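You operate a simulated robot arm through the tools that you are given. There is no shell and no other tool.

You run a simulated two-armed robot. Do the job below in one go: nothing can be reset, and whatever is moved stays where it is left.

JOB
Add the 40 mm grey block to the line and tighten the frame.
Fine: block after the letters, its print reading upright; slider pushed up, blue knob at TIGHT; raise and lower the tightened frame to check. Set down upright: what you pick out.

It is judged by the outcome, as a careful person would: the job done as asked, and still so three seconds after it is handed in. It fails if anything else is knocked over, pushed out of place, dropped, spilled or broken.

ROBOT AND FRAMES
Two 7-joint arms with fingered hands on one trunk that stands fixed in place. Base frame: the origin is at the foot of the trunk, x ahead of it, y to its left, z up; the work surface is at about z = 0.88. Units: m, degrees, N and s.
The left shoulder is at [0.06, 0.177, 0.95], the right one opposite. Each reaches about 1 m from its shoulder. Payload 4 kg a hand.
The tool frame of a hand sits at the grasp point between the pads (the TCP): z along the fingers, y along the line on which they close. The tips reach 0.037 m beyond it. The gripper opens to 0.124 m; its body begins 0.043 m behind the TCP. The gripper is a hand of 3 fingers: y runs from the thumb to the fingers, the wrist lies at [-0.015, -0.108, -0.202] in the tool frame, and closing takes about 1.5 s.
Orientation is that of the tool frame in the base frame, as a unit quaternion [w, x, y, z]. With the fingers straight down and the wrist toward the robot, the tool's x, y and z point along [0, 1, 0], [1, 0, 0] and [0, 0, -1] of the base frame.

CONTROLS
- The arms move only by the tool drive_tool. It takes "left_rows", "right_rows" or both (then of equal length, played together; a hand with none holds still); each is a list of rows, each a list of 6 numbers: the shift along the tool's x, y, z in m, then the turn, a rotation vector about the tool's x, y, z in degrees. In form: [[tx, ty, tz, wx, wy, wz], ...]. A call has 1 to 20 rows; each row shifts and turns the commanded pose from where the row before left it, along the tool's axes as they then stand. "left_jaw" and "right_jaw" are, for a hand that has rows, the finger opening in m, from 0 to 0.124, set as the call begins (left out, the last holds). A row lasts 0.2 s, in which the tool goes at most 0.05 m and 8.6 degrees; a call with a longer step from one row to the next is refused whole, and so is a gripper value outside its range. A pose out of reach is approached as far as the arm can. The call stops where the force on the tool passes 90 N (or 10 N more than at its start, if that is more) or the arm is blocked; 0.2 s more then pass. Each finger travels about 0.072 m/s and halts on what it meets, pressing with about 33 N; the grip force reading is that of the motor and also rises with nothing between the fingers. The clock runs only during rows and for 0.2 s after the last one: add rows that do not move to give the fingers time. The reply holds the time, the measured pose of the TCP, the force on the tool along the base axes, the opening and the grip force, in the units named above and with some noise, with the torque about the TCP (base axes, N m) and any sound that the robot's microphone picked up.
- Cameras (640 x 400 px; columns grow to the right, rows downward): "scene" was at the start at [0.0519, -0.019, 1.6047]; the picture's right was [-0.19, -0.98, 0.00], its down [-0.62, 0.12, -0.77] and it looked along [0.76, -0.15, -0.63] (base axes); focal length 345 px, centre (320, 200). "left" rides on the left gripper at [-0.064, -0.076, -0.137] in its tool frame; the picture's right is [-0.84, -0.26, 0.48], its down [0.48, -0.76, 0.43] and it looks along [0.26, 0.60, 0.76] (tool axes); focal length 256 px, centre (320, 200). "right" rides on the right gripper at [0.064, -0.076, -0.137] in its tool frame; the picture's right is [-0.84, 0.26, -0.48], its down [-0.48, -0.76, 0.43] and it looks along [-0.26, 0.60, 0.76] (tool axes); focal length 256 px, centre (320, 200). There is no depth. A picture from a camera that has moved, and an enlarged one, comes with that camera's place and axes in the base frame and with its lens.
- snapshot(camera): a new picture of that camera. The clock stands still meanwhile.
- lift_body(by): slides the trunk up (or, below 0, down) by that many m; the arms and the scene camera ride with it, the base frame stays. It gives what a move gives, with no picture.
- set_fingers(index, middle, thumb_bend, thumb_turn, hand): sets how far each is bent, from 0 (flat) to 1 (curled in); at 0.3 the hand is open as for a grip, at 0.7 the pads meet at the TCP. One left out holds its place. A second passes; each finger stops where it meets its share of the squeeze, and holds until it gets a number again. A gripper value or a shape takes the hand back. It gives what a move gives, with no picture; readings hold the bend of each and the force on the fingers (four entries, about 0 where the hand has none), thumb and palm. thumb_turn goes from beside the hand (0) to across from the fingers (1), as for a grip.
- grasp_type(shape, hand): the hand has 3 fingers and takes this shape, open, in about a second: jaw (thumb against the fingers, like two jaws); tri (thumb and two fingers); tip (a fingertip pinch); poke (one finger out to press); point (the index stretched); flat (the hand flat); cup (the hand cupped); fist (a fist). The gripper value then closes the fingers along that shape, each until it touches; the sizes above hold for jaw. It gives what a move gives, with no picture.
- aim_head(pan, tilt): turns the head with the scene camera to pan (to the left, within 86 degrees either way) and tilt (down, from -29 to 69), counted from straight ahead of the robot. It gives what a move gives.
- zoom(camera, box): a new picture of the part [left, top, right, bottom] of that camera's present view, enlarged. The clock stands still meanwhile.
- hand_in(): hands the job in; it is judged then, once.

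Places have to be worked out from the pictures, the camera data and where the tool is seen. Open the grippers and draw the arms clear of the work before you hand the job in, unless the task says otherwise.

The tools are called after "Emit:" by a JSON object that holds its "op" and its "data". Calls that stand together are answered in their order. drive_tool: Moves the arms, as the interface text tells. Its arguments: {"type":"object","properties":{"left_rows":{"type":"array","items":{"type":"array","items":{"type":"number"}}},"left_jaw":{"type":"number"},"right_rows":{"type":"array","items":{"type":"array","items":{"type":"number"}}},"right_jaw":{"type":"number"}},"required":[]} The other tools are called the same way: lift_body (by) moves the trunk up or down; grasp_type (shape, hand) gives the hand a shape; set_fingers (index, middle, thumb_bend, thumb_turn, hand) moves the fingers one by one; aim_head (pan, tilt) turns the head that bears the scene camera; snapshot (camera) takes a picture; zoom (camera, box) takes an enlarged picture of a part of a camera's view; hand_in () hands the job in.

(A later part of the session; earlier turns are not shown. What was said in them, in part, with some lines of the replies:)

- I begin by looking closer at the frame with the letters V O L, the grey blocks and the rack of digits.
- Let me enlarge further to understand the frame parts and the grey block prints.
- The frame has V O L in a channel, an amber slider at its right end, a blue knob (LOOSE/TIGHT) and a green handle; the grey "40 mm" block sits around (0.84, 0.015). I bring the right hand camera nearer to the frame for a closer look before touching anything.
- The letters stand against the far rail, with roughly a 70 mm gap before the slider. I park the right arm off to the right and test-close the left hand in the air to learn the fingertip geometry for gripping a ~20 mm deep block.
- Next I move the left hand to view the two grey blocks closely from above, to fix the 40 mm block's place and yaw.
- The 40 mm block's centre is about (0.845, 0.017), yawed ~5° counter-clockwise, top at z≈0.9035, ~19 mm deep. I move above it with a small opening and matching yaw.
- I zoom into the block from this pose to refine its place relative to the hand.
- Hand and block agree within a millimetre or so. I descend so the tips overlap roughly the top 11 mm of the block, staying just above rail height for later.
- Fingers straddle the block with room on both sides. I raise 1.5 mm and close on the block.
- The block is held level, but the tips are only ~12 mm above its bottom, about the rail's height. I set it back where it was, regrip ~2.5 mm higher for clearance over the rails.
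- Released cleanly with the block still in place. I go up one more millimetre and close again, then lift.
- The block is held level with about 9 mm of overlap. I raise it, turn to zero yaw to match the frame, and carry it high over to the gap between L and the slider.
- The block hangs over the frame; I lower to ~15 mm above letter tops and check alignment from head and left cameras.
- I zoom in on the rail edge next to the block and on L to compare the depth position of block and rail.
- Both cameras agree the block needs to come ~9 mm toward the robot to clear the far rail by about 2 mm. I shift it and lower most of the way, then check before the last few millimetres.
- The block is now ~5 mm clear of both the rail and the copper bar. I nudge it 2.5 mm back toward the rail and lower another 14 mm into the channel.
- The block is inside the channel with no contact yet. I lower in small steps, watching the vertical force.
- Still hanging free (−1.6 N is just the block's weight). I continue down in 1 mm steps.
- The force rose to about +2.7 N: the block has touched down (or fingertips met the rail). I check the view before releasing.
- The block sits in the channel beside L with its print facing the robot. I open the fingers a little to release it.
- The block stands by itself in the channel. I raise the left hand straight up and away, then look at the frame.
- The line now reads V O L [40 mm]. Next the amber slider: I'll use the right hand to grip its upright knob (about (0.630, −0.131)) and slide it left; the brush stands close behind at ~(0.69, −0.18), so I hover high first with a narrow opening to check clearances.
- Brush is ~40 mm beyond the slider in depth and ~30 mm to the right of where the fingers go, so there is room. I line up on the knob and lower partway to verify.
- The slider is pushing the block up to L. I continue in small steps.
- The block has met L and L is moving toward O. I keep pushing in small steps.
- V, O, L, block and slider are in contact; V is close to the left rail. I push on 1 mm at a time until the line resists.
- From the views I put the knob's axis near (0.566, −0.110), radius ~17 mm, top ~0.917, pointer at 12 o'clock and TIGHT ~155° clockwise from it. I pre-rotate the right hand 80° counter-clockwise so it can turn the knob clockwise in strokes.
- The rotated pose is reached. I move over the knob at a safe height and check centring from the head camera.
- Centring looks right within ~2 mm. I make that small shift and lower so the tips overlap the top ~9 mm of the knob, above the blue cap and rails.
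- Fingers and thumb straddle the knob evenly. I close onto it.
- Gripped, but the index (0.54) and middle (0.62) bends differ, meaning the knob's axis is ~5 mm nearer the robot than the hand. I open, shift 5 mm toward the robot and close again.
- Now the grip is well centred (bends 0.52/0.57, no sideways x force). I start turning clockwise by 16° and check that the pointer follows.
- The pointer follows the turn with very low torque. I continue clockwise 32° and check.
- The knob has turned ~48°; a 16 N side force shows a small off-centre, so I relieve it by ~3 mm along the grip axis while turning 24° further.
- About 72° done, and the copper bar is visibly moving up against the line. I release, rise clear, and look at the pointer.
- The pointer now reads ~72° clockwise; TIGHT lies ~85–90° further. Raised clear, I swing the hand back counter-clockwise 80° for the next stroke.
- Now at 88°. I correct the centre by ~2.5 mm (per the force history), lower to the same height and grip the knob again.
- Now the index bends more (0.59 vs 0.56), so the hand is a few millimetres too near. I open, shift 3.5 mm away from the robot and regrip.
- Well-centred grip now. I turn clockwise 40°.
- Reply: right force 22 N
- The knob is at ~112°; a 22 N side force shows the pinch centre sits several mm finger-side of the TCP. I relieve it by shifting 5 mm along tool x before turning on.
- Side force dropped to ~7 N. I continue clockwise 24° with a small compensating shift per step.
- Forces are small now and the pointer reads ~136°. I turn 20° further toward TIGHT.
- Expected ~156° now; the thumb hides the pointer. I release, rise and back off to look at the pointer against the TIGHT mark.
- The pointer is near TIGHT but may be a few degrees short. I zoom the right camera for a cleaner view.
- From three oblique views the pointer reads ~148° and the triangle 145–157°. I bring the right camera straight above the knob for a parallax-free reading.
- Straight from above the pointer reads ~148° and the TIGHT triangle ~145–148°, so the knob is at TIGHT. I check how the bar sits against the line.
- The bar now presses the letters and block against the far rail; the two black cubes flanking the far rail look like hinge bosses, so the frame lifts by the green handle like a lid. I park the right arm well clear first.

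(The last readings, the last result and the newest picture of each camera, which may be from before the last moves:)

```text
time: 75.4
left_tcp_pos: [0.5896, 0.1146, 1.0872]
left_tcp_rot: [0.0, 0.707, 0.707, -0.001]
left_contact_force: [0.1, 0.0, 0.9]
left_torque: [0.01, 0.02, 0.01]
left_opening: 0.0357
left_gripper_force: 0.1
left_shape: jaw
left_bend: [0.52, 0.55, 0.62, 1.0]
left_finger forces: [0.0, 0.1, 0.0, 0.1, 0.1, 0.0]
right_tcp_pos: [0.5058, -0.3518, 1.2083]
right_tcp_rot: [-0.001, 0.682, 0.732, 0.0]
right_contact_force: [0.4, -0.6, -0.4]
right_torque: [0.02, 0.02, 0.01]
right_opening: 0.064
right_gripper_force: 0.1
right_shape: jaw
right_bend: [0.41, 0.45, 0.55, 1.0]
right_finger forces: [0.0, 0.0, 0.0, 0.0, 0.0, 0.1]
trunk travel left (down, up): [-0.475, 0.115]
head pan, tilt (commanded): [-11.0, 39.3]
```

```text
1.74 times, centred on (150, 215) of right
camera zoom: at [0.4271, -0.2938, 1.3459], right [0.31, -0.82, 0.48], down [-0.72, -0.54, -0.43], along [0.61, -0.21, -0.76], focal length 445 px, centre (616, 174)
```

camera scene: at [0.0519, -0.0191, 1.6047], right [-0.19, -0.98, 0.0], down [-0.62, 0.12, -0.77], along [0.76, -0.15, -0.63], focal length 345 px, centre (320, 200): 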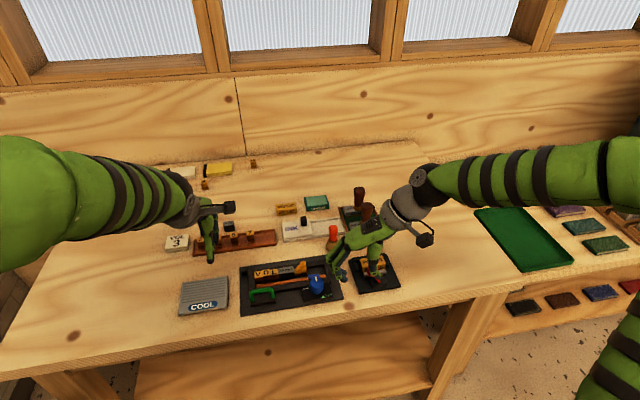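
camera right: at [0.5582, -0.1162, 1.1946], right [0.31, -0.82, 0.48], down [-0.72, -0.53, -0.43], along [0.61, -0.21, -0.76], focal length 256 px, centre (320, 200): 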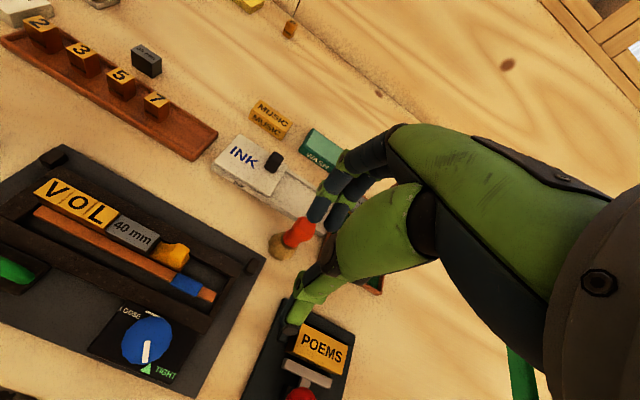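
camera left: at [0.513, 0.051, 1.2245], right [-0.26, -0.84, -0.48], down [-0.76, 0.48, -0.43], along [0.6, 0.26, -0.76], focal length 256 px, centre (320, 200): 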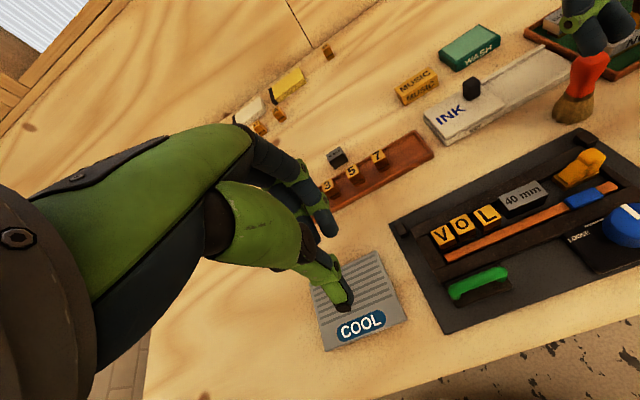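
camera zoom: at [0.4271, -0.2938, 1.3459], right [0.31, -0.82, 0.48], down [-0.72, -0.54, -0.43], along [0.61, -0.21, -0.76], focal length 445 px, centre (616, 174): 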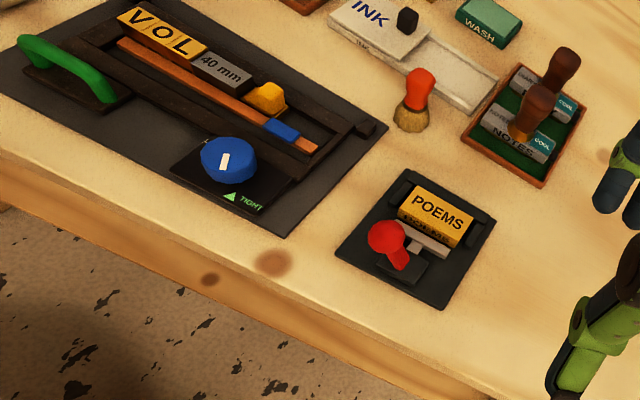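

The handle's bar runs along y at about (0.561, 0.022), top z≈0.932. I bring the left hand above it with a 50 mm opening.

Emit:
{"op": "drive_tool", "data": {"left_rows": [[-0.0232, -0.0072, 0.0125, 0, 0, 0], [-0.0232, -0.0072, 0.0125, 0, 0, 0], [-0.0232, -0.0072, 0.0125, 0, 0, 0], [-0.0232, -0.0072, 0.0125, 0, 0, 0], [0, 0, 0, 0, 0, 0]], "left_jaw": 0.05}}

Emit:
{"op": "zoom", "data": {"camera": "left", "box": [240, 180, 440, 340]}}

Emit:
{"op": "zoom", "data": {"camera": "scene", "box": [230, 220, 330, 315]}}

Emit:
{"op": "zoom", "data": {"camera": "right", "box": [0, 60, 200, 240]}}

```text
time: 76.6
left_tcp_pos: [0.56, 0.0187, 1.0386]
left_tcp_rot: [0.001, 0.707, 0.707, 0.001]
left_contact_force: [0.5, 0.0, 0.3]
left_torque: [0.01, -0.01, 0.01]
left_opening: 0.0498
left_gripper_force: 0.0
left_shape: jaw
left_bend: [0.47, 0.5, 0.59, 1.0]
left_finger forces: [0.0, 0.1, 0.0, 0.0, 0.0, 0.0]
right_tcp_pos: [0.5071, -0.3514, 1.2094]
right_tcp_rot: [0.0, 0.681, 0.732, 0.0]
right_contact_force: [0.2, -0.6, 0.3]
right_torque: [-0.02, 0.02, -0.01]
right_opening: 0.064
right_gripper_force: 0.1
right_shape: jaw
right_bend: [0.41, 0.45, 0.55, 1.0]
right_finger forces: [0.0, 0.0, 0.0, 0.1, 0.0, 0.0]
trunk travel left (down, up): [-0.475, 0.115]
head pan, tilt (commanded): [-11.0, 39.3]
```

```text
2.50 times, centred on (340, 260) of left
camera zoom: at [0.4825, -0.0446, 1.1742], right [-0.26, -0.84, -0.48], down [-0.76, 0.48, -0.43], along [0.6, 0.25, -0.76], focal length 640 px, centre (270, 50)
```

zoom: 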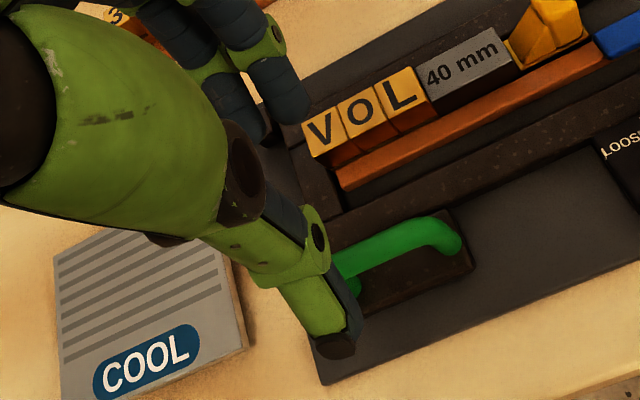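

```text
4.21 times, centred on (280, 268) of scene
camera zoom: at [0.0518, -0.0188, 1.6047], right [-0.19, -0.98, 0.0], down [-0.62, 0.12, -0.77], along [0.76, -0.15, -0.63], focal length 1451 px, centre (488, -84)
```

zoom: 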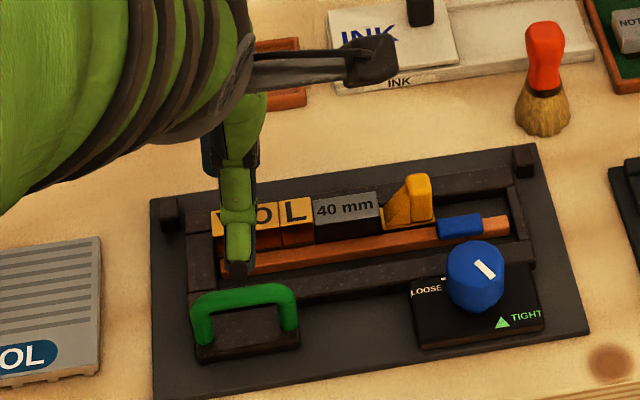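

```text
2.22 times, centred on (100, 150) of right
camera zoom: at [0.4271, -0.2935, 1.3461], right [0.31, -0.82, 0.48], down [-0.72, -0.54, -0.43], along [0.61, -0.21, -0.76], focal length 569 px, centre (809, 311)
```

zoom: 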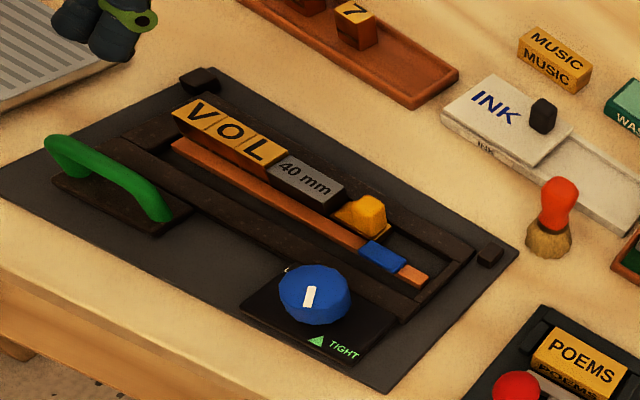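

Aligned over the handle. I lower partway and verify the bar is between thumb and fingers.

Emit:
{"op": "drive_tool", "data": {"left_rows": [[0.002, 0.0005, 0.025, 0, 0, 0], [0, 0, 0.025, 0, 0, 0], [0, 0, 0.022, 0, 0, 0], [0, 0, 0, 0, 0, 0]]}}

Emit:
{"op": "zoom", "data": {"camera": "left", "box": [240, 180, 440, 340]}}

Emit:
{"op": "zoom", "data": {"camera": "scene", "box": [230, 220, 330, 315]}}

Emit:
{"op": "zoom", "data": {"camera": "right", "box": [0, 60, 150, 200]}}

```text
time: 77.6
left_tcp_pos: [0.5599, 0.0223, 0.9645]
left_tcp_rot: [0.0, 0.707, 0.707, 0.0]
left_contact_force: [-0.6, 0.8, 0.0]
left_torque: [0.03, 0.0, 0.03]
left_opening: 0.05
left_gripper_force: 0.1
left_shape: jaw
left_bend: [0.47, 0.5, 0.59, 1.0]
left_finger forces: [0.0, 0.1, 0.1, 0.0, 0.0, 0.1]
right_tcp_pos: [0.5066, -0.3521, 1.2105]
right_tcp_rot: [0.001, 0.682, 0.731, 0.0]
right_contact_force: [0.2, 0.0, 0.0]
right_torque: [-0.01, -0.01, 0.0]
right_opening: 0.0637
right_gripper_force: 0.0
right_shape: jaw
right_bend: [0.41, 0.45, 0.55, 1.0]
right_finger forces: [0.1, 0.0, 0.0, 0.0, 0.1, 0.1]
trunk travel left (down, up): [-0.475, 0.115]
head pan, tilt (commanded): [-11.0, 39.3]
```

```text
2.50 times, centred on (340, 260) of left
camera zoom: at [0.4829, -0.0417, 1.1015], right [-0.26, -0.84, -0.48], down [-0.76, 0.48, -0.43], along [0.6, 0.25, -0.76], focal length 640 px, centre (270, 50)
```

zoom: 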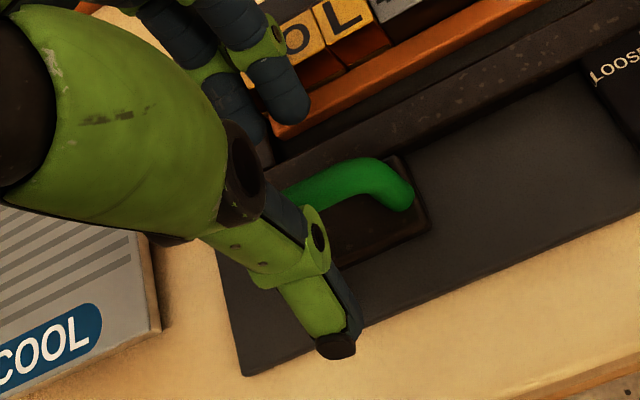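

```text
4.21 times, centred on (280, 268) of scene
camera zoom: at [0.0518, -0.0191, 1.6047], right [-0.19, -0.98, 0.0], down [-0.62, 0.12, -0.77], along [0.76, -0.15, -0.63], focal length 1451 px, centre (488, -84)
```

zoom: 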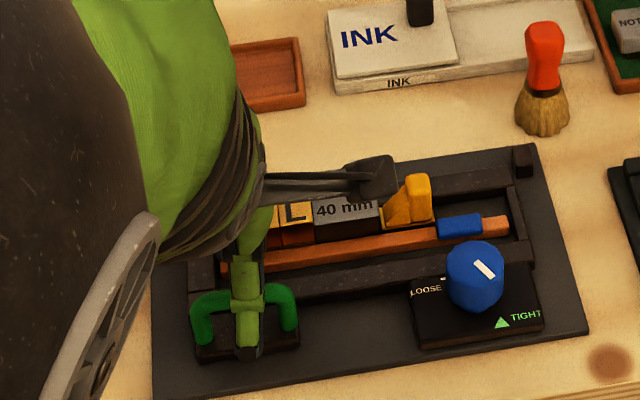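

```text
2.86 times, centred on (75, 130) of right
camera zoom: at [0.427, -0.2938, 1.3461], right [0.31, -0.82, 0.48], down [-0.72, -0.53, -0.43], along [0.61, -0.21, -0.76], focal length 731 px, centre (1020, 400)
```

zoom: 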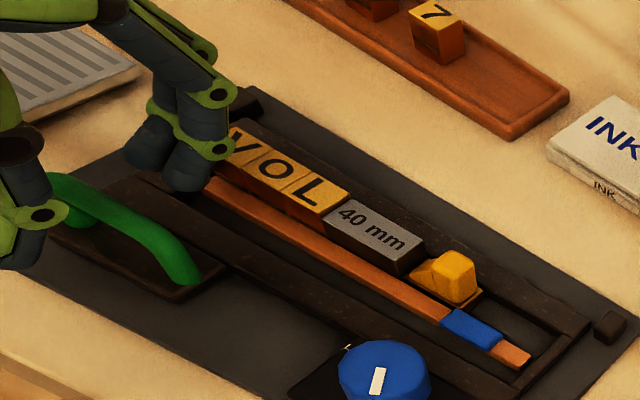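

The bar lies between thumb and fingers, letters clear. I lower the last 22 mm, watching force.

Emit:
{"op": "drive_tool", "data": {"left_rows": [[0, 0, 0.008, 0, 0, 0], [0, 0, 0.008, 0, 0, 0], [0, 0, 0.006, 0, 0, 0], [0, 0, 0, 0, 0, 0]]}}

Emit:
{"op": "zoom", "data": {"camera": "right", "box": [0, 60, 150, 200]}}

Emit:
{"op": "zoom", "data": {"camera": "left", "box": [240, 180, 440, 340]}}

```text
time: 78.6
left_tcp_pos: [0.5608, 0.0213, 0.9439]
left_tcp_rot: [0.001, 0.707, 0.707, 0.0]
left_contact_force: [-1.1, -0.4, 0.3]
left_torque: [0.02, 0.03, -0.01]
left_opening: 0.0495
left_gripper_force: 0.1
left_shape: jaw
left_bend: [0.47, 0.5, 0.59, 1.0]
left_finger forces: [0.0, 0.0, 0.0, 0.0, 0.1, 0.0]
right_tcp_pos: [0.506, -0.352, 1.2086]
right_tcp_rot: [0.001, 0.682, 0.731, 0.0]
right_contact_force: [-1.6, 0.7, 1.1]
right_torque: [0.04, -0.01, 0.02]
right_opening: 0.0635
right_gripper_force: 0.0
right_shape: jaw
right_bend: [0.41, 0.45, 0.55, 1.0]
right_finger forces: [0.0, 0.0, 0.0, 0.0, 0.0, 0.0]
trunk travel left (down, up): [-0.475, 0.115]
head pan, tilt (commanded): [-11.0, 39.3]
```

```text
2.86 times, centred on (75, 130) of right
camera zoom: at [0.4271, -0.2938, 1.3461], right [0.31, -0.82, 0.48], down [-0.72, -0.53, -0.43], along [0.61, -0.21, -0.76], focal length 731 px, centre (1020, 400)
```

zoom: 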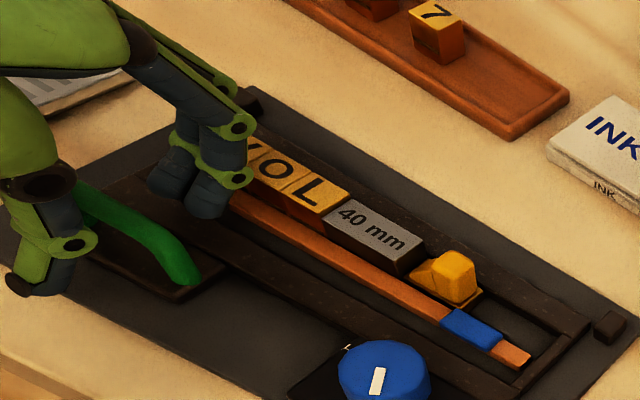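

```text
2.50 times, centred on (340, 260) of left
camera zoom: at [0.4844, -0.0424, 1.0801], right [-0.26, -0.84, -0.48], down [-0.76, 0.48, -0.43], along [0.6, 0.26, -0.76], focal length 640 px, centre (270, 50)
```

zoom: 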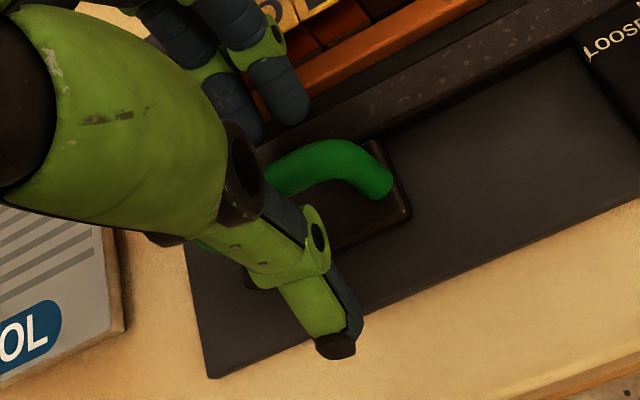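

The bar is centred in the grip. I close the left hand on the handle.

Emit:
{"op": "drive_tool", "data": {"left_rows": [[0, 0, 0, 0, 0, 0], [0, 0, 0, 0, 0, 0], [0, 0, 0, 0, 0, 0], [0, 0, 0, 0, 0, 0], [0, 0, 0, 0, 0, 0]], "left_jaw": 0.0}}

Emit:
{"op": "zoom", "data": {"camera": "right", "box": [0, 60, 150, 200]}}

Emit:
{"op": "zoom", "data": {"camera": "left", "box": [240, 180, 440, 340]}}

```text
time: 79.8
left_tcp_pos: [0.5586, 0.0217, 0.9446]
left_tcp_rot: [0.001, 0.707, 0.708, 0.0]
left_contact_force: [-9.0, -0.2, -0.6]
left_torque: [0.01, 0.06, 0.09]
left_opening: 0.0019
left_gripper_force: 33.0
left_shape: jaw
left_bend: [0.7, 0.7, 0.67, 1.0]
left_finger forces: [19.7, 8.7, 0.1, 0.0, 40.0, 0.1]
right_tcp_pos: [0.5058, -0.352, 1.2085]
right_tcp_rot: [0.001, 0.683, 0.731, -0.001]
right_contact_force: [-0.3, 0.7, 0.0]
right_torque: [-0.02, 0.0, 0.01]
right_opening: 0.0637
right_gripper_force: 0.1
right_shape: jaw
right_bend: [0.41, 0.45, 0.55, 1.0]
right_finger forces: [0.1, 0.0, 0.0, 0.1, 0.0, 0.1]
trunk travel left (down, up): [-0.475, 0.115]
head pan, tilt (commanded): [-11.0, 39.3]
```

```text
2.86 times, centred on (75, 130) of right
camera zoom: at [0.4264, -0.2938, 1.3463], right [0.31, -0.82, 0.48], down [-0.72, -0.53, -0.43], along [0.61, -0.21, -0.76], focal length 731 px, centre (1020, 400)
```

zoom: 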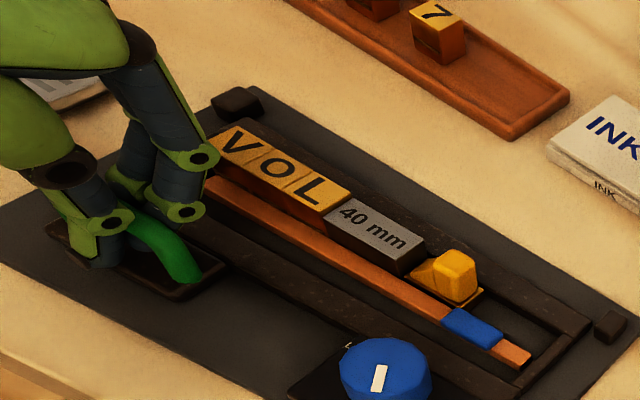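

```text
2.50 times, centred on (340, 260) of left
camera zoom: at [0.4835, -0.0424, 1.0802], right [-0.26, -0.84, -0.48], down [-0.76, 0.48, -0.43], along [0.6, 0.26, -0.76], focal length 640 px, centre (270, 50)
```

zoom: 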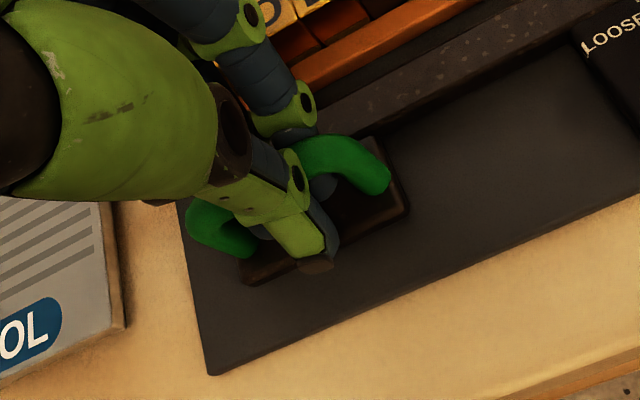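

The handle is firmly in the grip. I lift just 6 mm first to learn how the frame moves.

Emit:
{"op": "drive_tool", "data": {"left_rows": [[0, 0, -0.003, 0, 0, 0], [0, 0.001, -0.003, 0, 0, 0], [0, 0, 0, 0, 0, 0]]}}

Emit:
{"op": "zoom", "data": {"camera": "right", "box": [0, 60, 200, 240]}}

Emit:
{"op": "zoom", "data": {"camera": "scene", "box": [250, 230, 350, 315]}}

```text
time: 80.6
left_tcp_pos: [0.5626, 0.0217, 0.9504]
left_tcp_rot: [0.0, 0.707, 0.707, 0.0]
left_contact_force: [-1.5, 2.5, -3.7]
left_torque: [0.07, 0.0, 0.05]
left_opening: 0.0008
left_gripper_force: 33.3
left_shape: jaw
left_bend: [0.7, 0.7, 0.67, 1.0]
left_finger forces: [22.9, 10.1, 0.0, 0.0, 37.3, 0.1]
right_tcp_pos: [0.5072, -0.3524, 1.2096]
right_tcp_rot: [0.0, 0.682, 0.732, 0.0]
right_contact_force: [1.2, -0.8, 0.3]
right_torque: [-0.03, 0.0, 0.0]
right_opening: 0.0638
right_gripper_force: 0.1
right_shape: jaw
right_bend: [0.41, 0.45, 0.55, 1.0]
right_finger forces: [0.0, 0.0, 0.0, 0.0, 0.0, 0.1]
trunk travel left (down, up): [-0.475, 0.115]
head pan, tilt (commanded): [-11.0, 39.3]
```

```text
2.22 times, centred on (100, 150) of right
camera zoom: at [0.4273, -0.2936, 1.3461], right [0.31, -0.82, 0.48], down [-0.72, -0.53, -0.43], along [0.61, -0.21, -0.76], focal length 569 px, centre (809, 311)
```

zoom: 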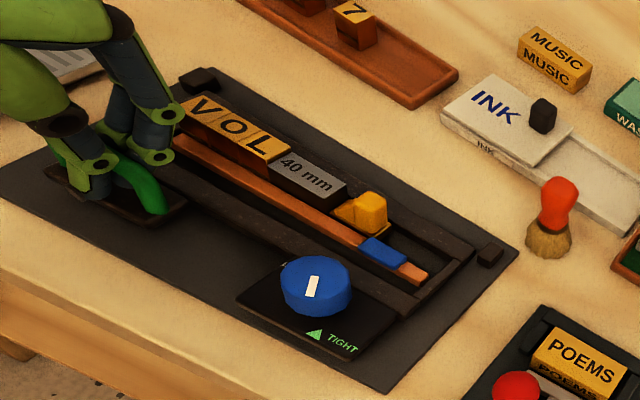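

```text
4.71 times, centred on (300, 272) of scene
camera zoom: at [0.052, -0.0188, 1.6047], right [-0.19, -0.98, 0.0], down [-0.62, 0.12, -0.77], along [0.76, -0.15, -0.63], focal length 1622 px, centre (414, -141)
```

zoom: 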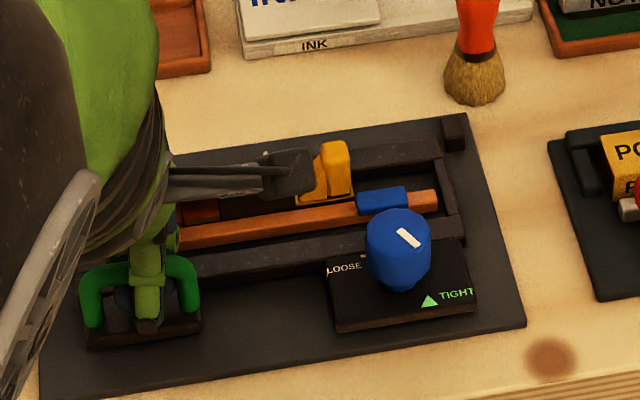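

The frame hinges at its far rail and rises lightly (≈4 N). I follow the arc, tilting the hand with it, ~15° more.

Emit:
{"op": "drive_tool", "data": {"left_rows": [[0, 0.0035, -0.005, 3.5, 0, 0], [0, 0.0051, -0.0075, 5, 0, 0], [0, 0.0051, -0.0075, 5, 0, 0], [0, 0, 0, 0, 0, 0]]}}

Emit:
{"op": "zoom", "data": {"camera": "right", "box": [0, 60, 200, 240]}}

Emit:
{"op": "zoom", "data": {"camera": "scene", "box": [250, 230, 350, 315]}}

```text
time: 81.6
left_tcp_pos: [0.5767, 0.0226, 0.9687]
left_tcp_rot: [-0.085, 0.703, 0.702, -0.084]
left_contact_force: [-8.5, -0.8, -13.4]
left_torque: [0.04, 0.09, 0.07]
left_opening: 0.0007
left_gripper_force: 33.0
left_shape: jaw
left_bend: [0.7, 0.7, 0.67, 1.0]
left_finger forces: [23.8, 12.0, 0.0, 0.1, 36.5, 0.1]
right_tcp_pos: [0.5067, -0.352, 1.2083]
right_tcp_rot: [0.0, 0.683, 0.731, 0.0]
right_contact_force: [0.6, 0.5, 0.0]
right_torque: [-0.01, -0.02, -0.02]
right_opening: 0.0639
right_gripper_force: 0.1
right_shape: jaw
right_bend: [0.41, 0.45, 0.55, 1.0]
right_finger forces: [0.0, 0.1, 0.1, 0.0, 0.0, 0.0]
trunk travel left (down, up): [-0.475, 0.115]
head pan, tilt (commanded): [-11.0, 39.3]
```

```text
2.22 times, centred on (100, 150) of right
camera zoom: at [0.4271, -0.2939, 1.3458], right [0.31, -0.82, 0.48], down [-0.72, -0.53, -0.43], along [0.61, -0.21, -0.76], focal length 569 px, centre (809, 311)
```

zoom: 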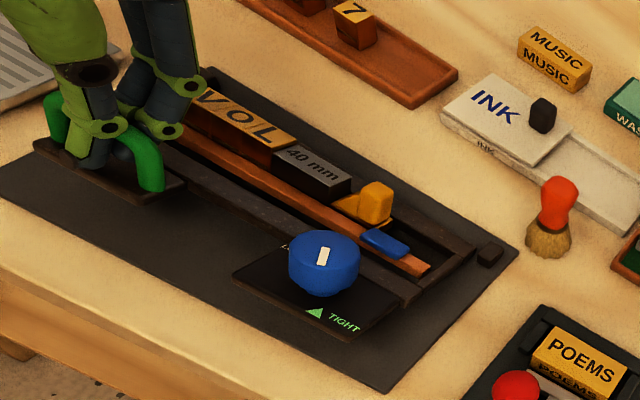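

```text
4.71 times, centred on (300, 272) of scene
camera zoom: at [0.0519, -0.0191, 1.6045], right [-0.19, -0.98, 0.0], down [-0.62, 0.12, -0.77], along [0.76, -0.15, -0.63], focal length 1622 px, centre (414, -141)
```

zoom: 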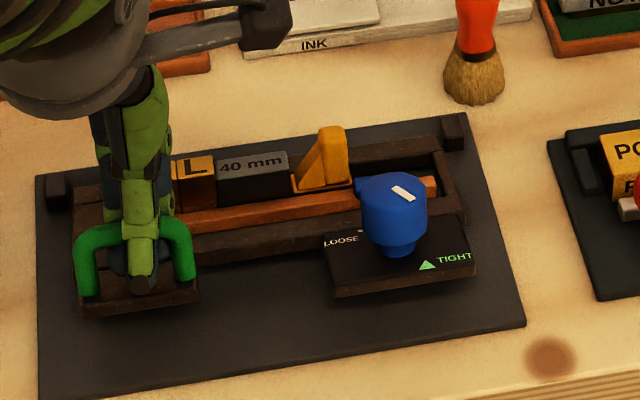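

The whole line stays locked in the tilted frame (~17°). I raise another ~15° to make it a proper check.

Emit:
{"op": "drive_tool", "data": {"left_rows": [[0, 0.003, -0.0075, 5, 0, 0], [0, 0.004, -0.0075, 5, 0, 0], [0, 0.004, -0.0075, 5, 0, 0], [0, 0, 0, 0, 0, 0]]}}

Emit:
{"op": "zoom", "data": {"camera": "right", "box": [0, 60, 200, 240]}}

Emit:
{"op": "zoom", "data": {"camera": "scene", "box": [250, 230, 350, 315]}}

```text
time: 82.7
left_tcp_pos: [0.5828, 0.024, 0.9744]
left_tcp_rot: [-0.194, 0.682, 0.681, -0.183]
left_contact_force: [-15.1, -6.6, -27.9]
left_torque: [-0.12, 0.24, 0.09]
left_opening: 0.0
left_gripper_force: 32.7
left_shape: jaw
left_bend: [0.7, 0.7, 0.74, 1.0]
left_finger forces: [31.8, 23.1, 0.0, 0.0, 34.0, 0.1]
right_tcp_pos: [0.5087, -0.3518, 1.2101]
right_tcp_rot: [0.0, 0.682, 0.731, 0.0]
right_contact_force: [0.8, -0.3, -0.6]
right_torque: [-0.01, 0.02, 0.03]
right_opening: 0.0638
right_gripper_force: 0.0
right_shape: jaw
right_bend: [0.41, 0.45, 0.55, 1.0]
right_finger forces: [0.0, 0.0, 0.0, 0.0, 0.1, 0.0]
trunk travel left (down, up): [-0.475, 0.115]
head pan, tilt (commanded): [-11.0, 39.3]
stopped in row 4 (left hand): the force on the tool passed its limit at 90 N (the readings are from after the stop); the commanded pose is now the measured one
```

```text
2.22 times, centred on (100, 150) of right
camera zoom: at [0.4296, -0.294, 1.3465], right [0.32, -0.82, 0.48], down [-0.72, -0.54, -0.43], along [0.61, -0.21, -0.76], focal length 569 px, centre (809, 311)
```

zoom: 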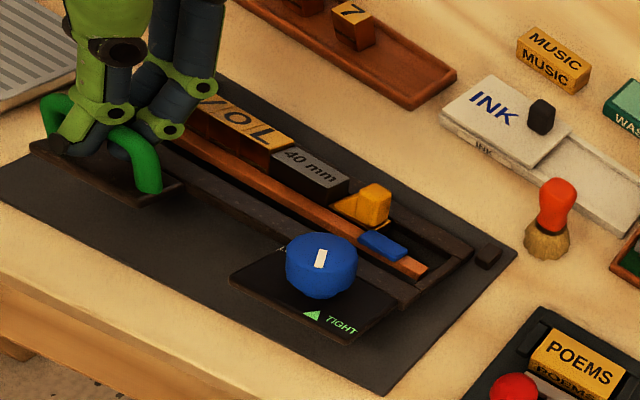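

```text
4.71 times, centred on (300, 272) of scene
camera zoom: at [0.0537, -0.0196, 1.6057], right [-0.19, -0.98, 0.0], down [-0.62, 0.12, -0.77], along [0.76, -0.15, -0.63], focal length 1622 px, centre (414, -141)
```

zoom: 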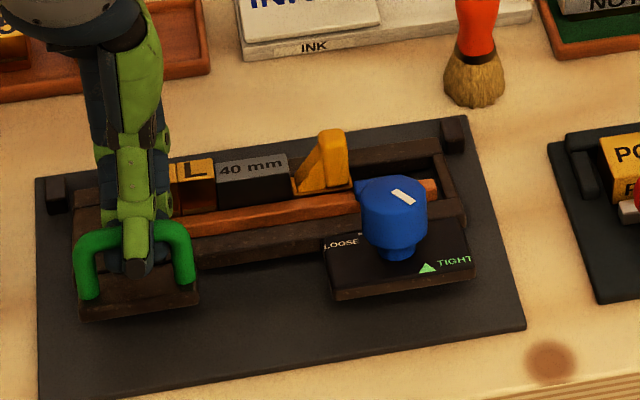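

The frame reached its upward stop (about 20°) with the line held fast — the force limit halted my extra push, so that is as high as it goes. I now lower it back along the same arc, in stages.

Emit:
{"op": "drive_tool", "data": {"left_rows": [[0, -0.0018, 0.0056, -5, 0, 0], [0, -0.0019, 0.0058, -5, 0, 0], [0, -0.0021, 0.0058, -5, 0, 0], [0, 0, 0, 0, 0, 0]]}}

Emit:
{"op": "zoom", "data": {"camera": "right", "box": [0, 60, 200, 240]}}

Emit:
{"op": "zoom", "data": {"camera": "scene", "box": [250, 230, 350, 315]}}

```text
time: 83.7
left_tcp_pos: [0.5725, 0.0241, 0.9651]
left_tcp_rot: [-0.097, 0.702, 0.7, -0.088]
left_contact_force: [-15.7, -12.1, 1.8]
left_torque: [-0.35, 0.5, 0.08]
left_opening: 0.0005
left_gripper_force: 33.1
left_shape: jaw
left_bend: [0.7, 0.7, 0.68, 1.0]
left_finger forces: [26.3, 18.2, 0.1, 0.0, 47.8, 0.0]
right_tcp_pos: [0.505, -0.3524, 1.2105]
right_tcp_rot: [0.0, 0.682, 0.732, 0.0]
right_contact_force: [-0.4, 0.2, -1.1]
right_torque: [-0.03, 0.02, 0.03]
right_opening: 0.0642
right_gripper_force: 0.1
right_shape: jaw
right_bend: [0.41, 0.45, 0.55, 1.0]
right_finger forces: [0.0, 0.0, 0.0, 0.0, 0.0, 0.0]
trunk travel left (down, up): [-0.475, 0.115]
head pan, tilt (commanded): [-11.0, 39.3]
```

```text
2.22 times, centred on (100, 150) of right
camera zoom: at [0.4263, -0.2948, 1.3464], right [0.31, -0.82, 0.48], down [-0.72, -0.53, -0.44], along [0.61, -0.21, -0.76], focal length 569 px, centre (809, 311)
```

zoom: 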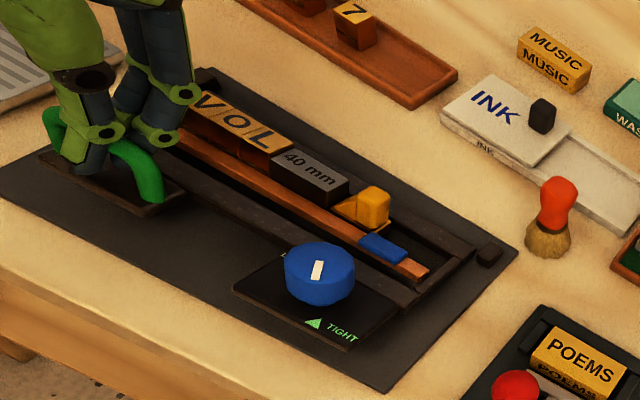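

```text
4.71 times, centred on (300, 272) of scene
camera zoom: at [0.05, -0.0204, 1.6048], right [-0.19, -0.98, 0.0], down [-0.62, 0.12, -0.77], along [0.76, -0.15, -0.63], focal length 1622 px, centre (414, -141)
```

zoom: 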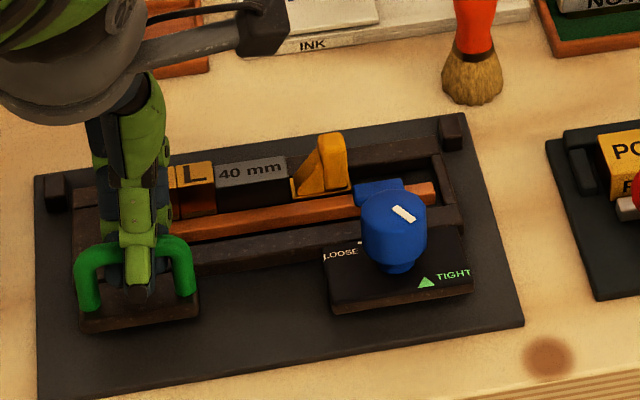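

The frame is coming down with the line intact. I continue the descent, easing the sideways load slightly.

Emit:
{"op": "drive_tool", "data": {"left_rows": [[-0.001, -0.0034, 0.0052, -5, 0, 0], [-0.001, -0.0034, 0.006, -5, 0, 0], [0, 0, 0, 0, 0, 0]]}}

Emit:
{"op": "zoom", "data": {"camera": "right", "box": [0, 60, 200, 240]}}

```text
time: 84.5
left_tcp_pos: [0.5626, 0.0234, 0.9555]
left_tcp_rot: [-0.036, 0.707, 0.706, -0.028]
left_contact_force: [-14.9, -7.0, -0.2]
left_torque: [-0.2, 0.54, 0.05]
left_opening: 0.0
left_gripper_force: 33.3
left_shape: jaw
left_bend: [0.7, 0.7, 0.68, 1.0]
left_finger forces: [26.9, 18.6, 0.0, 0.0, 48.1, 0.1]
right_tcp_pos: [0.5045, -0.3527, 1.2089]
right_tcp_rot: [0.0, 0.682, 0.731, 0.001]
right_contact_force: [-0.1, 0.1, 0.7]
right_torque: [0.01, 0.02, -0.04]
right_opening: 0.064
right_gripper_force: 0.1
right_shape: jaw
right_bend: [0.41, 0.45, 0.55, 1.0]
right_finger forces: [0.1, 0.0, 0.0, 0.0, 0.1, 0.1]
trunk travel left (down, up): [-0.475, 0.115]
head pan, tilt (commanded): [-11.0, 39.3]
```

```text
2.22 times, centred on (100, 150) of right
camera zoom: at [0.4266, -0.294, 1.3464], right [0.31, -0.82, 0.48], down [-0.72, -0.54, -0.44], along [0.61, -0.21, -0.76], focal length 569 px, centre (809, 311)
```

zoom: 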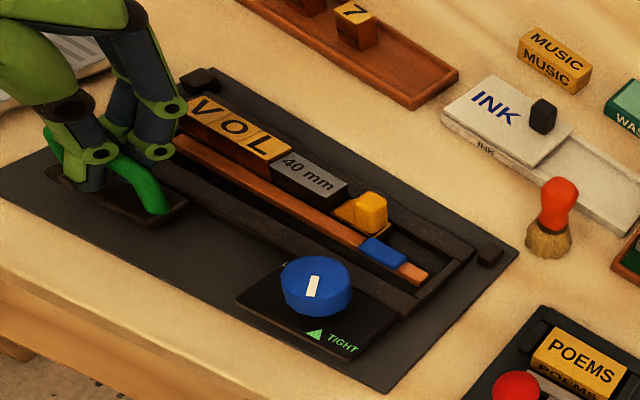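

About 6 mm remain. I lower the last bit gently.

Emit:
{"op": "drive_tool", "data": {"left_rows": [[-0.0005, -0.0022, 0.0035, -2.6, 0, 0], [-0.0005, -0.0022, 0.0035, -2.6, 0, 0], [0, 0, 0, 0, 0, 0]]}}

Emit:
{"op": "zoom", "data": {"camera": "right", "box": [0, 60, 200, 240]}}

Emit:
{"op": "zoom", "data": {"camera": "scene", "box": [250, 230, 350, 315]}}

```text
time: 85.3
left_tcp_pos: [0.5585, 0.0234, 0.9488]
left_tcp_rot: [-0.004, 0.708, 0.706, 0.005]
left_contact_force: [-15.4, -2.0, -2.0]
left_torque: [-0.07, 0.56, 0.06]
left_opening: 0.0001
left_gripper_force: 33.4
left_shape: jaw
left_bend: [0.7, 0.7, 0.68, 1.0]
left_finger forces: [27.2, 18.6, 0.0, 0.0, 48.4, 0.1]
right_tcp_pos: [0.5072, -0.3528, 1.21]
right_tcp_rot: [0.0, 0.682, 0.731, 0.0]
right_contact_force: [1.1, -0.6, 0.6]
right_torque: [0.01, 0.01, -0.02]
right_opening: 0.064
right_gripper_force: 0.1
right_shape: jaw
right_bend: [0.41, 0.45, 0.55, 1.0]
right_finger forces: [0.1, 0.0, 0.0, 0.1, 0.0, 0.0]
trunk travel left (down, up): [-0.475, 0.115]
head pan, tilt (commanded): [-11.0, 39.3]
```

```text
2.22 times, centred on (100, 150) of right
camera zoom: at [0.4269, -0.2937, 1.3464], right [0.31, -0.82, 0.48], down [-0.72, -0.54, -0.44], along [0.61, -0.21, -0.76], focal length 569 px, centre (809, 311)
```

zoom: 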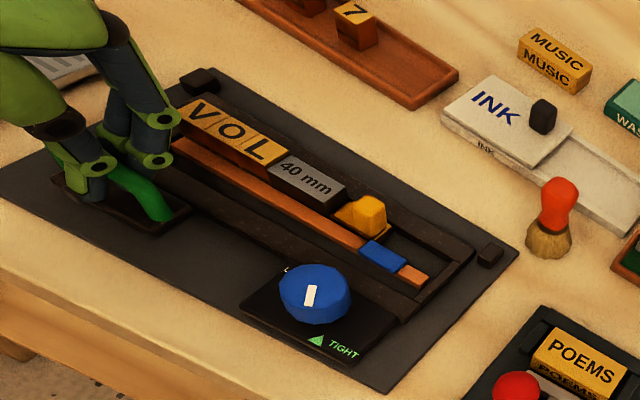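

```text
4.71 times, centred on (300, 272) of scene
camera zoom: at [0.0505, -0.0193, 1.6047], right [-0.19, -0.98, 0.0], down [-0.62, 0.12, -0.77], along [0.76, -0.15, -0.63], focal length 1622 px, centre (414, -141)
```

zoom: 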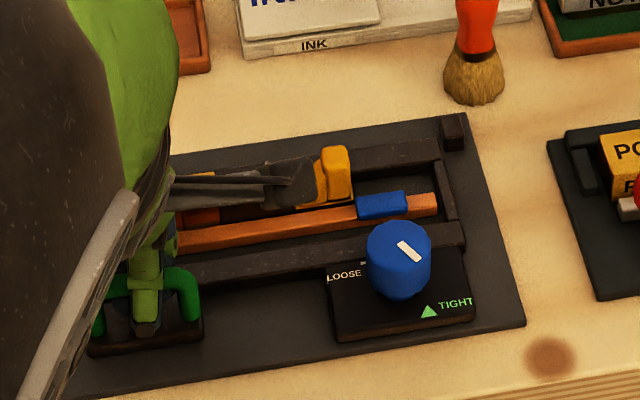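

The frame looks fully seated again. I ease down 2 mm to be sure it rests, then release the handle.

Emit:
{"op": "drive_tool", "data": {"left_rows": [[0, -0.002, 0.001, 0, 0, 0], [0, -0.001, 0.001, 0, 0, 0], [0, 0, 0, 0, 0, 0]]}}

Emit:
{"op": "drive_tool", "data": {"left_rows": [[0, 0, 0, 0, 0, 0], [0, 0, 0, 0, 0, 0], [0, 0, 0, 0, 0, 0], [0, 0, 0, 0, 0, 0]], "left_jaw": 0.05}}

Emit:
{"op": "zoom", "data": {"camera": "right", "box": [0, 60, 200, 240]}}

Emit:
{"op": "zoom", "data": {"camera": "left", "box": [240, 120, 440, 340]}}

```text
time: 86.1
left_tcp_pos: [0.5566, 0.0217, 0.9465]
left_tcp_rot: [-0.003, 0.708, 0.706, 0.004]
left_contact_force: [-3.8, 4.2, 3.4]
left_torque: [0.13, 0.22, 0.13]
left_opening: 0.0
left_gripper_force: 32.9
left_shape: jaw
left_bend: [0.7, 0.7, 0.72, 1.0]
left_finger forces: [28.3, 17.9, 0.0, 0.0, 43.8, 0.0]
right_tcp_pos: [0.5075, -0.3518, 1.2095]
right_tcp_rot: [-0.001, 0.682, 0.732, 0.0]
right_contact_force: [-0.2, -0.2, -0.2]
right_torque: [-0.03, -0.03, -0.01]
right_opening: 0.0638
right_gripper_force: 0.0
right_shape: jaw
right_bend: [0.41, 0.45, 0.55, 1.0]
right_finger forces: [0.0, 0.0, 0.1, 0.1, 0.1, 0.1]
trunk travel left (down, up): [-0.475, 0.115]
head pan, tilt (commanded): [-11.0, 39.3]
```

```text
time: 87.1
left_tcp_pos: [0.5576, 0.0216, 0.9461]
left_tcp_rot: [-0.005, 0.707, 0.707, 0.004]
left_contact_force: [0.0, 0.4, 1.0]
left_torque: [0.01, 0.03, 0.0]
left_opening: 0.0499
left_gripper_force: 0.1
left_shape: jaw
left_bend: [0.47, 0.5, 0.59, 1.0]
left_finger forces: [0.0, 0.1, 0.0, 0.0, 0.1, 0.0]
right_tcp_pos: [0.506, -0.3513, 1.2094]
right_tcp_rot: [0.0, 0.682, 0.731, 0.0]
right_contact_force: [-0.8, 0.4, -0.6]
right_torque: [-0.03, 0.02, -0.02]
right_opening: 0.064
right_gripper_force: 0.0
right_shape: jaw
right_bend: [0.41, 0.45, 0.55, 1.0]
right_finger forces: [0.0, 0.0, 0.0, 0.0, 0.0, 0.0]
trunk travel left (down, up): [-0.475, 0.115]
head pan, tilt (commanded): [-11.0, 39.3]
```

```text
2.22 times, centred on (100, 150) of right
camera zoom: at [0.4279, -0.2936, 1.3461], right [0.31, -0.82, 0.48], down [-0.72, -0.54, -0.43], along [0.61, -0.21, -0.76], focal length 569 px, centre (809, 311)
```

zoom: 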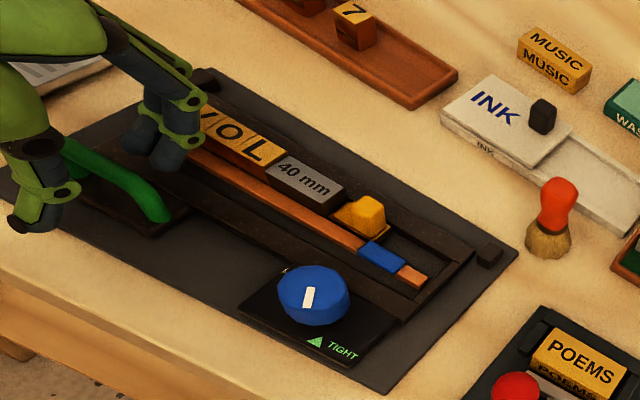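

```text
1.82 times, centred on (340, 230) of left
camera zoom: at [0.4803, -0.0438, 1.0817], right [-0.26, -0.83, -0.49], down [-0.76, 0.49, -0.43], along [0.6, 0.26, -0.76], focal length 465 px, centre (284, 146)
```

zoom: 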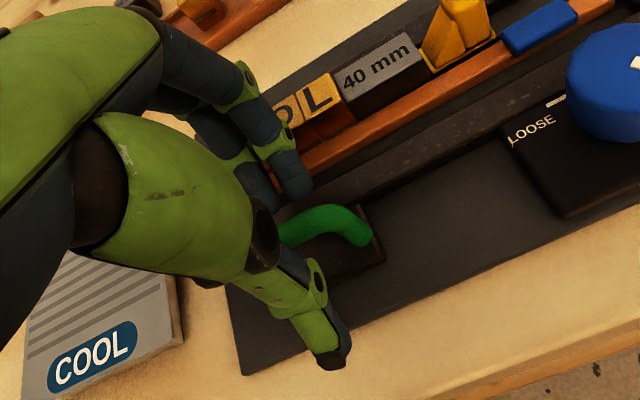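

The frame rests flat again and the handle is free. I raise the left hand straight up and draw it away to the left.

Emit:
{"op": "drive_tool", "data": {"left_rows": [[0, 0, -0.01, 0, 0, 0], [0, 0, -0.02, 0, 0, 0], [0, 0, -0.03, 0, 0, 0], [0, 0, -0.04, 0, 0, 0], [0, 0, -0.045, 0, 0, 0], [0.03, -0.01, -0.035, 0, 0, 0], [0.045, -0.015, -0.01, 0, 0, 0], [0.045, -0.015, -0.01, 0, 0, 0], [0.045, -0.015, -0.01, 0, 0, 0], [0, 0, 0, 0, 0, 0]], "left_jaw": 0.124}}

Emit:
{"op": "snapshot", "data": {"camera": "scene"}}

Emit:
{"op": "zoom", "data": {"camera": "scene", "box": [235, 250, 345, 315]}}

Emit:
{"op": "zoom", "data": {"camera": "right", "box": [0, 60, 260, 260]}}

Emit:
{"op": "zoom", "data": {"camera": "left", "box": [380, 80, 640, 320]}}

```text
time: 89.3
left_tcp_pos: [0.5, 0.1809, 1.1564]
left_tcp_rot: [-0.005, 0.708, 0.706, 0.005]
left_contact_force: [-0.7, 0.9, 0.8]
left_torque: [-0.02, -0.01, 0.01]
left_opening: 0.1238
left_gripper_force: 0.1
left_shape: jaw
left_bend: [0.3, 0.3, 0.3, 0.98]
left_finger forces: [0.0, 0.0, 0.1, 0.0, 0.0, 0.0]
right_tcp_pos: [0.5078, -0.3522, 1.2097]
right_tcp_rot: [0.0, 0.682, 0.731, 0.0]
right_contact_force: [-0.2, 0.6, -1.2]
right_torque: [-0.06, -0.02, -0.01]
right_opening: 0.0635
right_gripper_force: 0.1
right_shape: jaw
right_bend: [0.41, 0.45, 0.55, 1.0]
right_finger forces: [0.0, 0.1, 0.0, 0.0, 0.0, 0.0]
trunk travel left (down, up): [-0.475, 0.115]
head pan, tilt (commanded): [-11.0, 39.3]
```

```text
taken
camera scene: at [0.0522, -0.0193, 1.6046], right [-0.19, -0.98, 0.0], down [-0.62, 0.12, -0.77], along [0.76, -0.15, -0.63], focal length 345 px, centre (320, 200)
```

scene: 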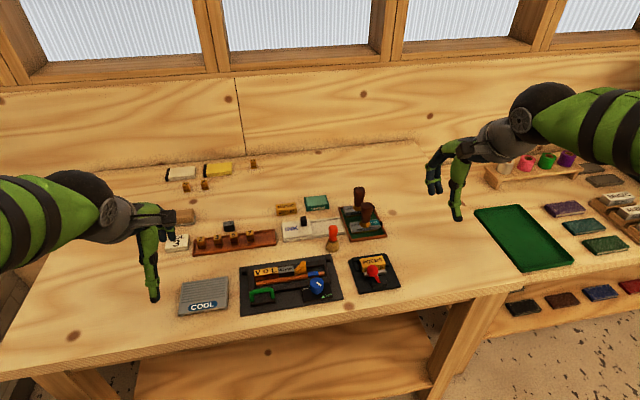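

```text
5.82 times, centred on (290, 282) of scene
camera zoom: at [0.0522, -0.0193, 1.6046], right [-0.19, -0.98, 0.0], down [-0.62, 0.12, -0.77], along [0.76, -0.15, -0.63], focal length 2006 px, centre (494, -280)
```

zoom: 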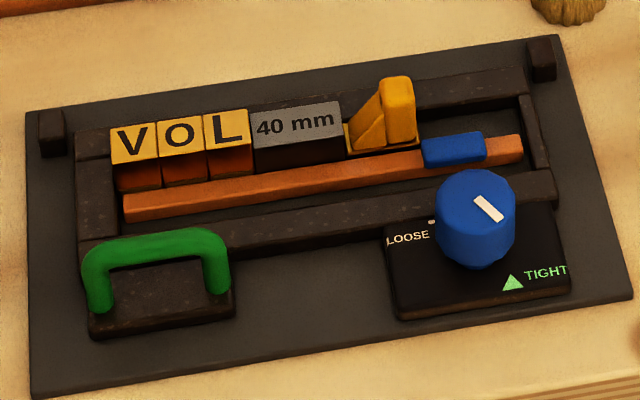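

```text
2.00 times, centred on (130, 160) of right
camera zoom: at [0.4282, -0.2939, 1.3459], right [0.31, -0.82, 0.48], down [-0.72, -0.54, -0.43], along [0.61, -0.21, -0.76], focal length 512 px, centre (700, 280)
```

zoom: 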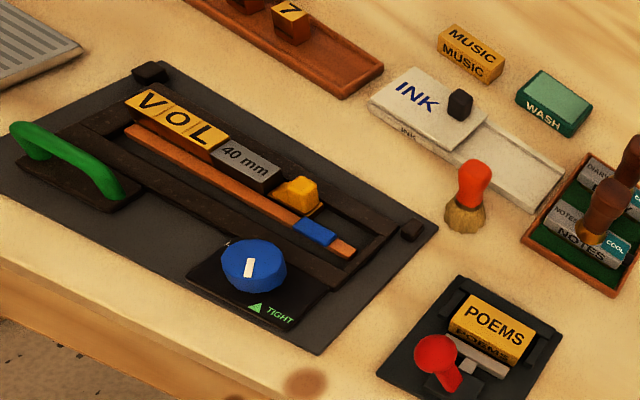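

```text
1.67 times, centred on (510, 200) of left
camera zoom: at [0.4234, 0.1157, 1.2924], right [-0.26, -0.83, -0.49], down [-0.76, 0.49, -0.43], along [0.6, 0.26, -0.76], focal length 427 px, centre (3, 200)
```

zoom: 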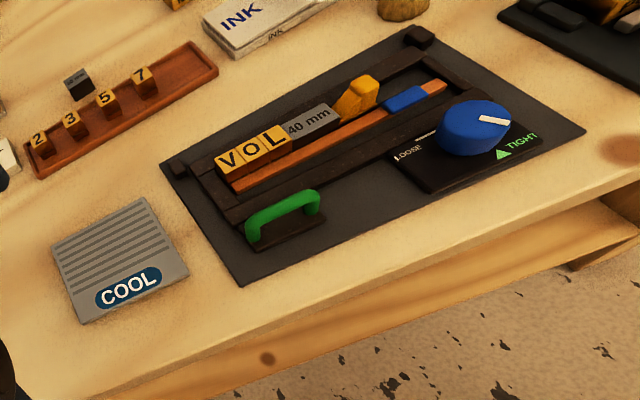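

All parts look right: line intact, frame flat, knob at TIGHT. I open the right hand fully and take a last close look at the slider contact and surroundings.

Emit:
{"op": "drive_tool", "data": {"right_rows": [[0, 0, -0.01, 0, 0, 0], [0, 0, -0.01, 0, 0, 0], [0, 0, 0, 0, 0, 0], [0, 0, 0, 0, 0, 0]], "right_jaw": 0.124}}

Emit:
{"op": "zoom", "data": {"camera": "scene", "box": [270, 255, 320, 285]}}

Emit:
{"op": "zoom", "data": {"camera": "left", "box": [500, 110, 640, 200]}}

Emit:
{"op": "zoom", "data": {"camera": "right", "box": [50, 90, 180, 190]}}

Emit:
{"op": "zoom", "data": {"camera": "scene", "box": [150, 150, 410, 320]}}

```text
time: 90.3
left_tcp_pos: [0.5008, 0.1811, 1.1569]
left_tcp_rot: [-0.005, 0.708, 0.706, 0.005]
left_contact_force: [-0.5, -0.1, 0.1]
left_torque: [0.03, -0.03, -0.01]
left_opening: 0.124
left_gripper_force: 0.1
left_shape: jaw
left_bend: [0.3, 0.3, 0.3, 0.98]
left_finger forces: [0.0, 0.1, 0.0, 0.1, 0.0, 0.0]
right_tcp_pos: [0.5068, -0.351, 1.2307]
right_tcp_rot: [0.0, 0.682, 0.731, 0.0]
right_contact_force: [0.3, 0.2, 0.6]
right_torque: [0.0, -0.04, -0.02]
right_opening: 0.1237
right_gripper_force: 0.0
right_shape: jaw
right_bend: [0.3, 0.3, 0.3, 0.98]
right_finger forces: [0.1, 0.0, 0.0, 0.0, 0.0, 0.0]
trunk travel left (down, up): [-0.475, 0.115]
head pan, tilt (commanded): [-11.0, 39.3]
```

```text
12.80 times, centred on (295, 270) of scene
camera zoom: at [0.0518, -0.019, 1.6047], right [-0.19, -0.98, 0.0], down [-0.62, 0.12, -0.77], along [0.76, -0.15, -0.63], focal length 4412 px, centre (640, -696)
```

zoom: 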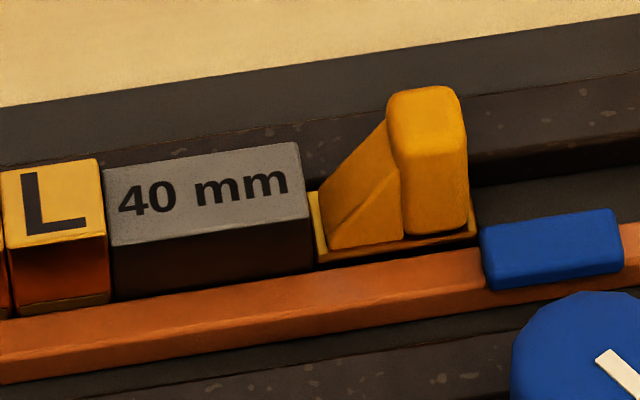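

```text
4.44 times, centred on (570, 155) of left
camera zoom: at [0.4233, 0.1157, 1.2926], right [-0.26, -0.83, -0.49], down [-0.76, 0.49, -0.43], along [0.6, 0.26, -0.76], focal length 1138 px, centre (-791, 400)
```

zoom: 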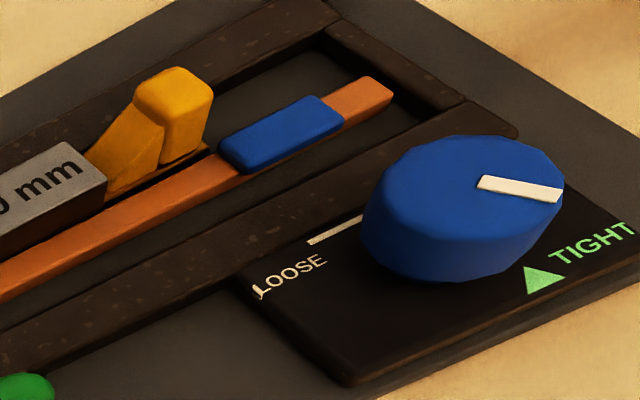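

```text
4.00 times, centred on (115, 140) of right
camera zoom: at [0.4277, -0.2933, 1.3674], right [0.31, -0.82, 0.48], down [-0.72, -0.54, -0.43], along [0.61, -0.21, -0.76], focal length 1024 px, centre (1140, 440)
```

zoom: 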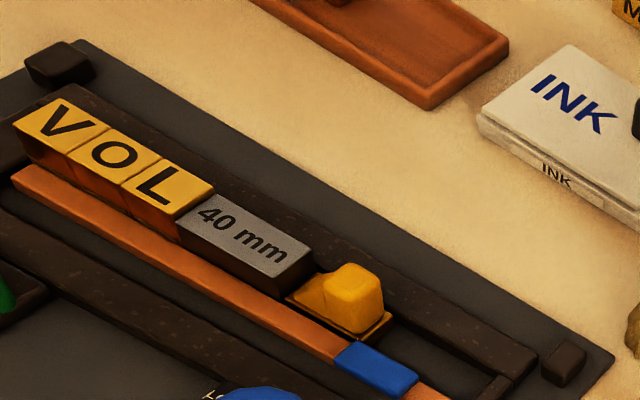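

```text
2.35 times, centred on (280, 235) of scene
camera zoom: at [0.0518, -0.019, 1.6047], right [-0.19, -0.98, 0.0], down [-0.62, 0.12, -0.77], along [0.76, -0.15, -0.63], focal length 811 px, centre (414, 118)
```

zoom: 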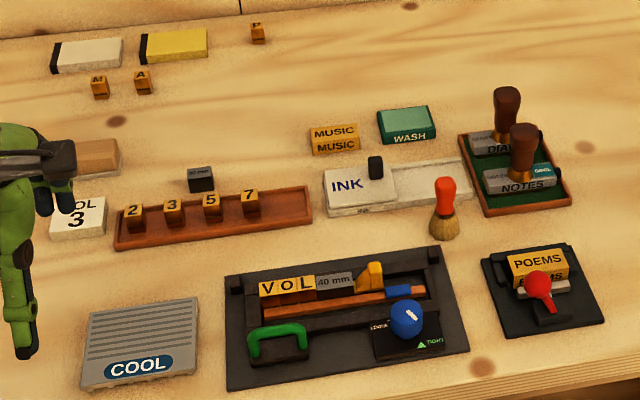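

Everything checks out: V O L [40 mm] stand packed with the print upright, the slider is against the block, the knob points at TIGHT, the frame is lowered flat, and the neighbouring objects are where they were. Both hands are open and clear, so I hand in.

Emit:
{"op": "hand_in", "data": {}}

```text
The job is handed in.
```

I put the 40 mm grey block after V O L, tightened the frame, raised and lowered it once to check, and handed the job in.

- **Line:** the block stands upright in the channel with "40 mm" reading upright. The slider is pushed up, so V, O, L, the block and the slider are packed together.
- **Knob:** the blue pointer measures about 148° clockwise from where it started. Seen from above, the TIGHT triangle sits at about 143–148°, so the two agree within my error of about 4°. The knob seemed to reach a stop on the last turn; I did not test that further.
- **Raise and lower:** the frame hinges at its far rail. I raised it by the green handle to roughly 15–20°, where it met what appears to be its upward limit. One extra push there went past the 90 N force limit and was halted. The line held throughout and the frame is back down flat.
- **Surroundings:** in the last pictures nothing else had moved or fallen. Both grippers are open and clear of the work.
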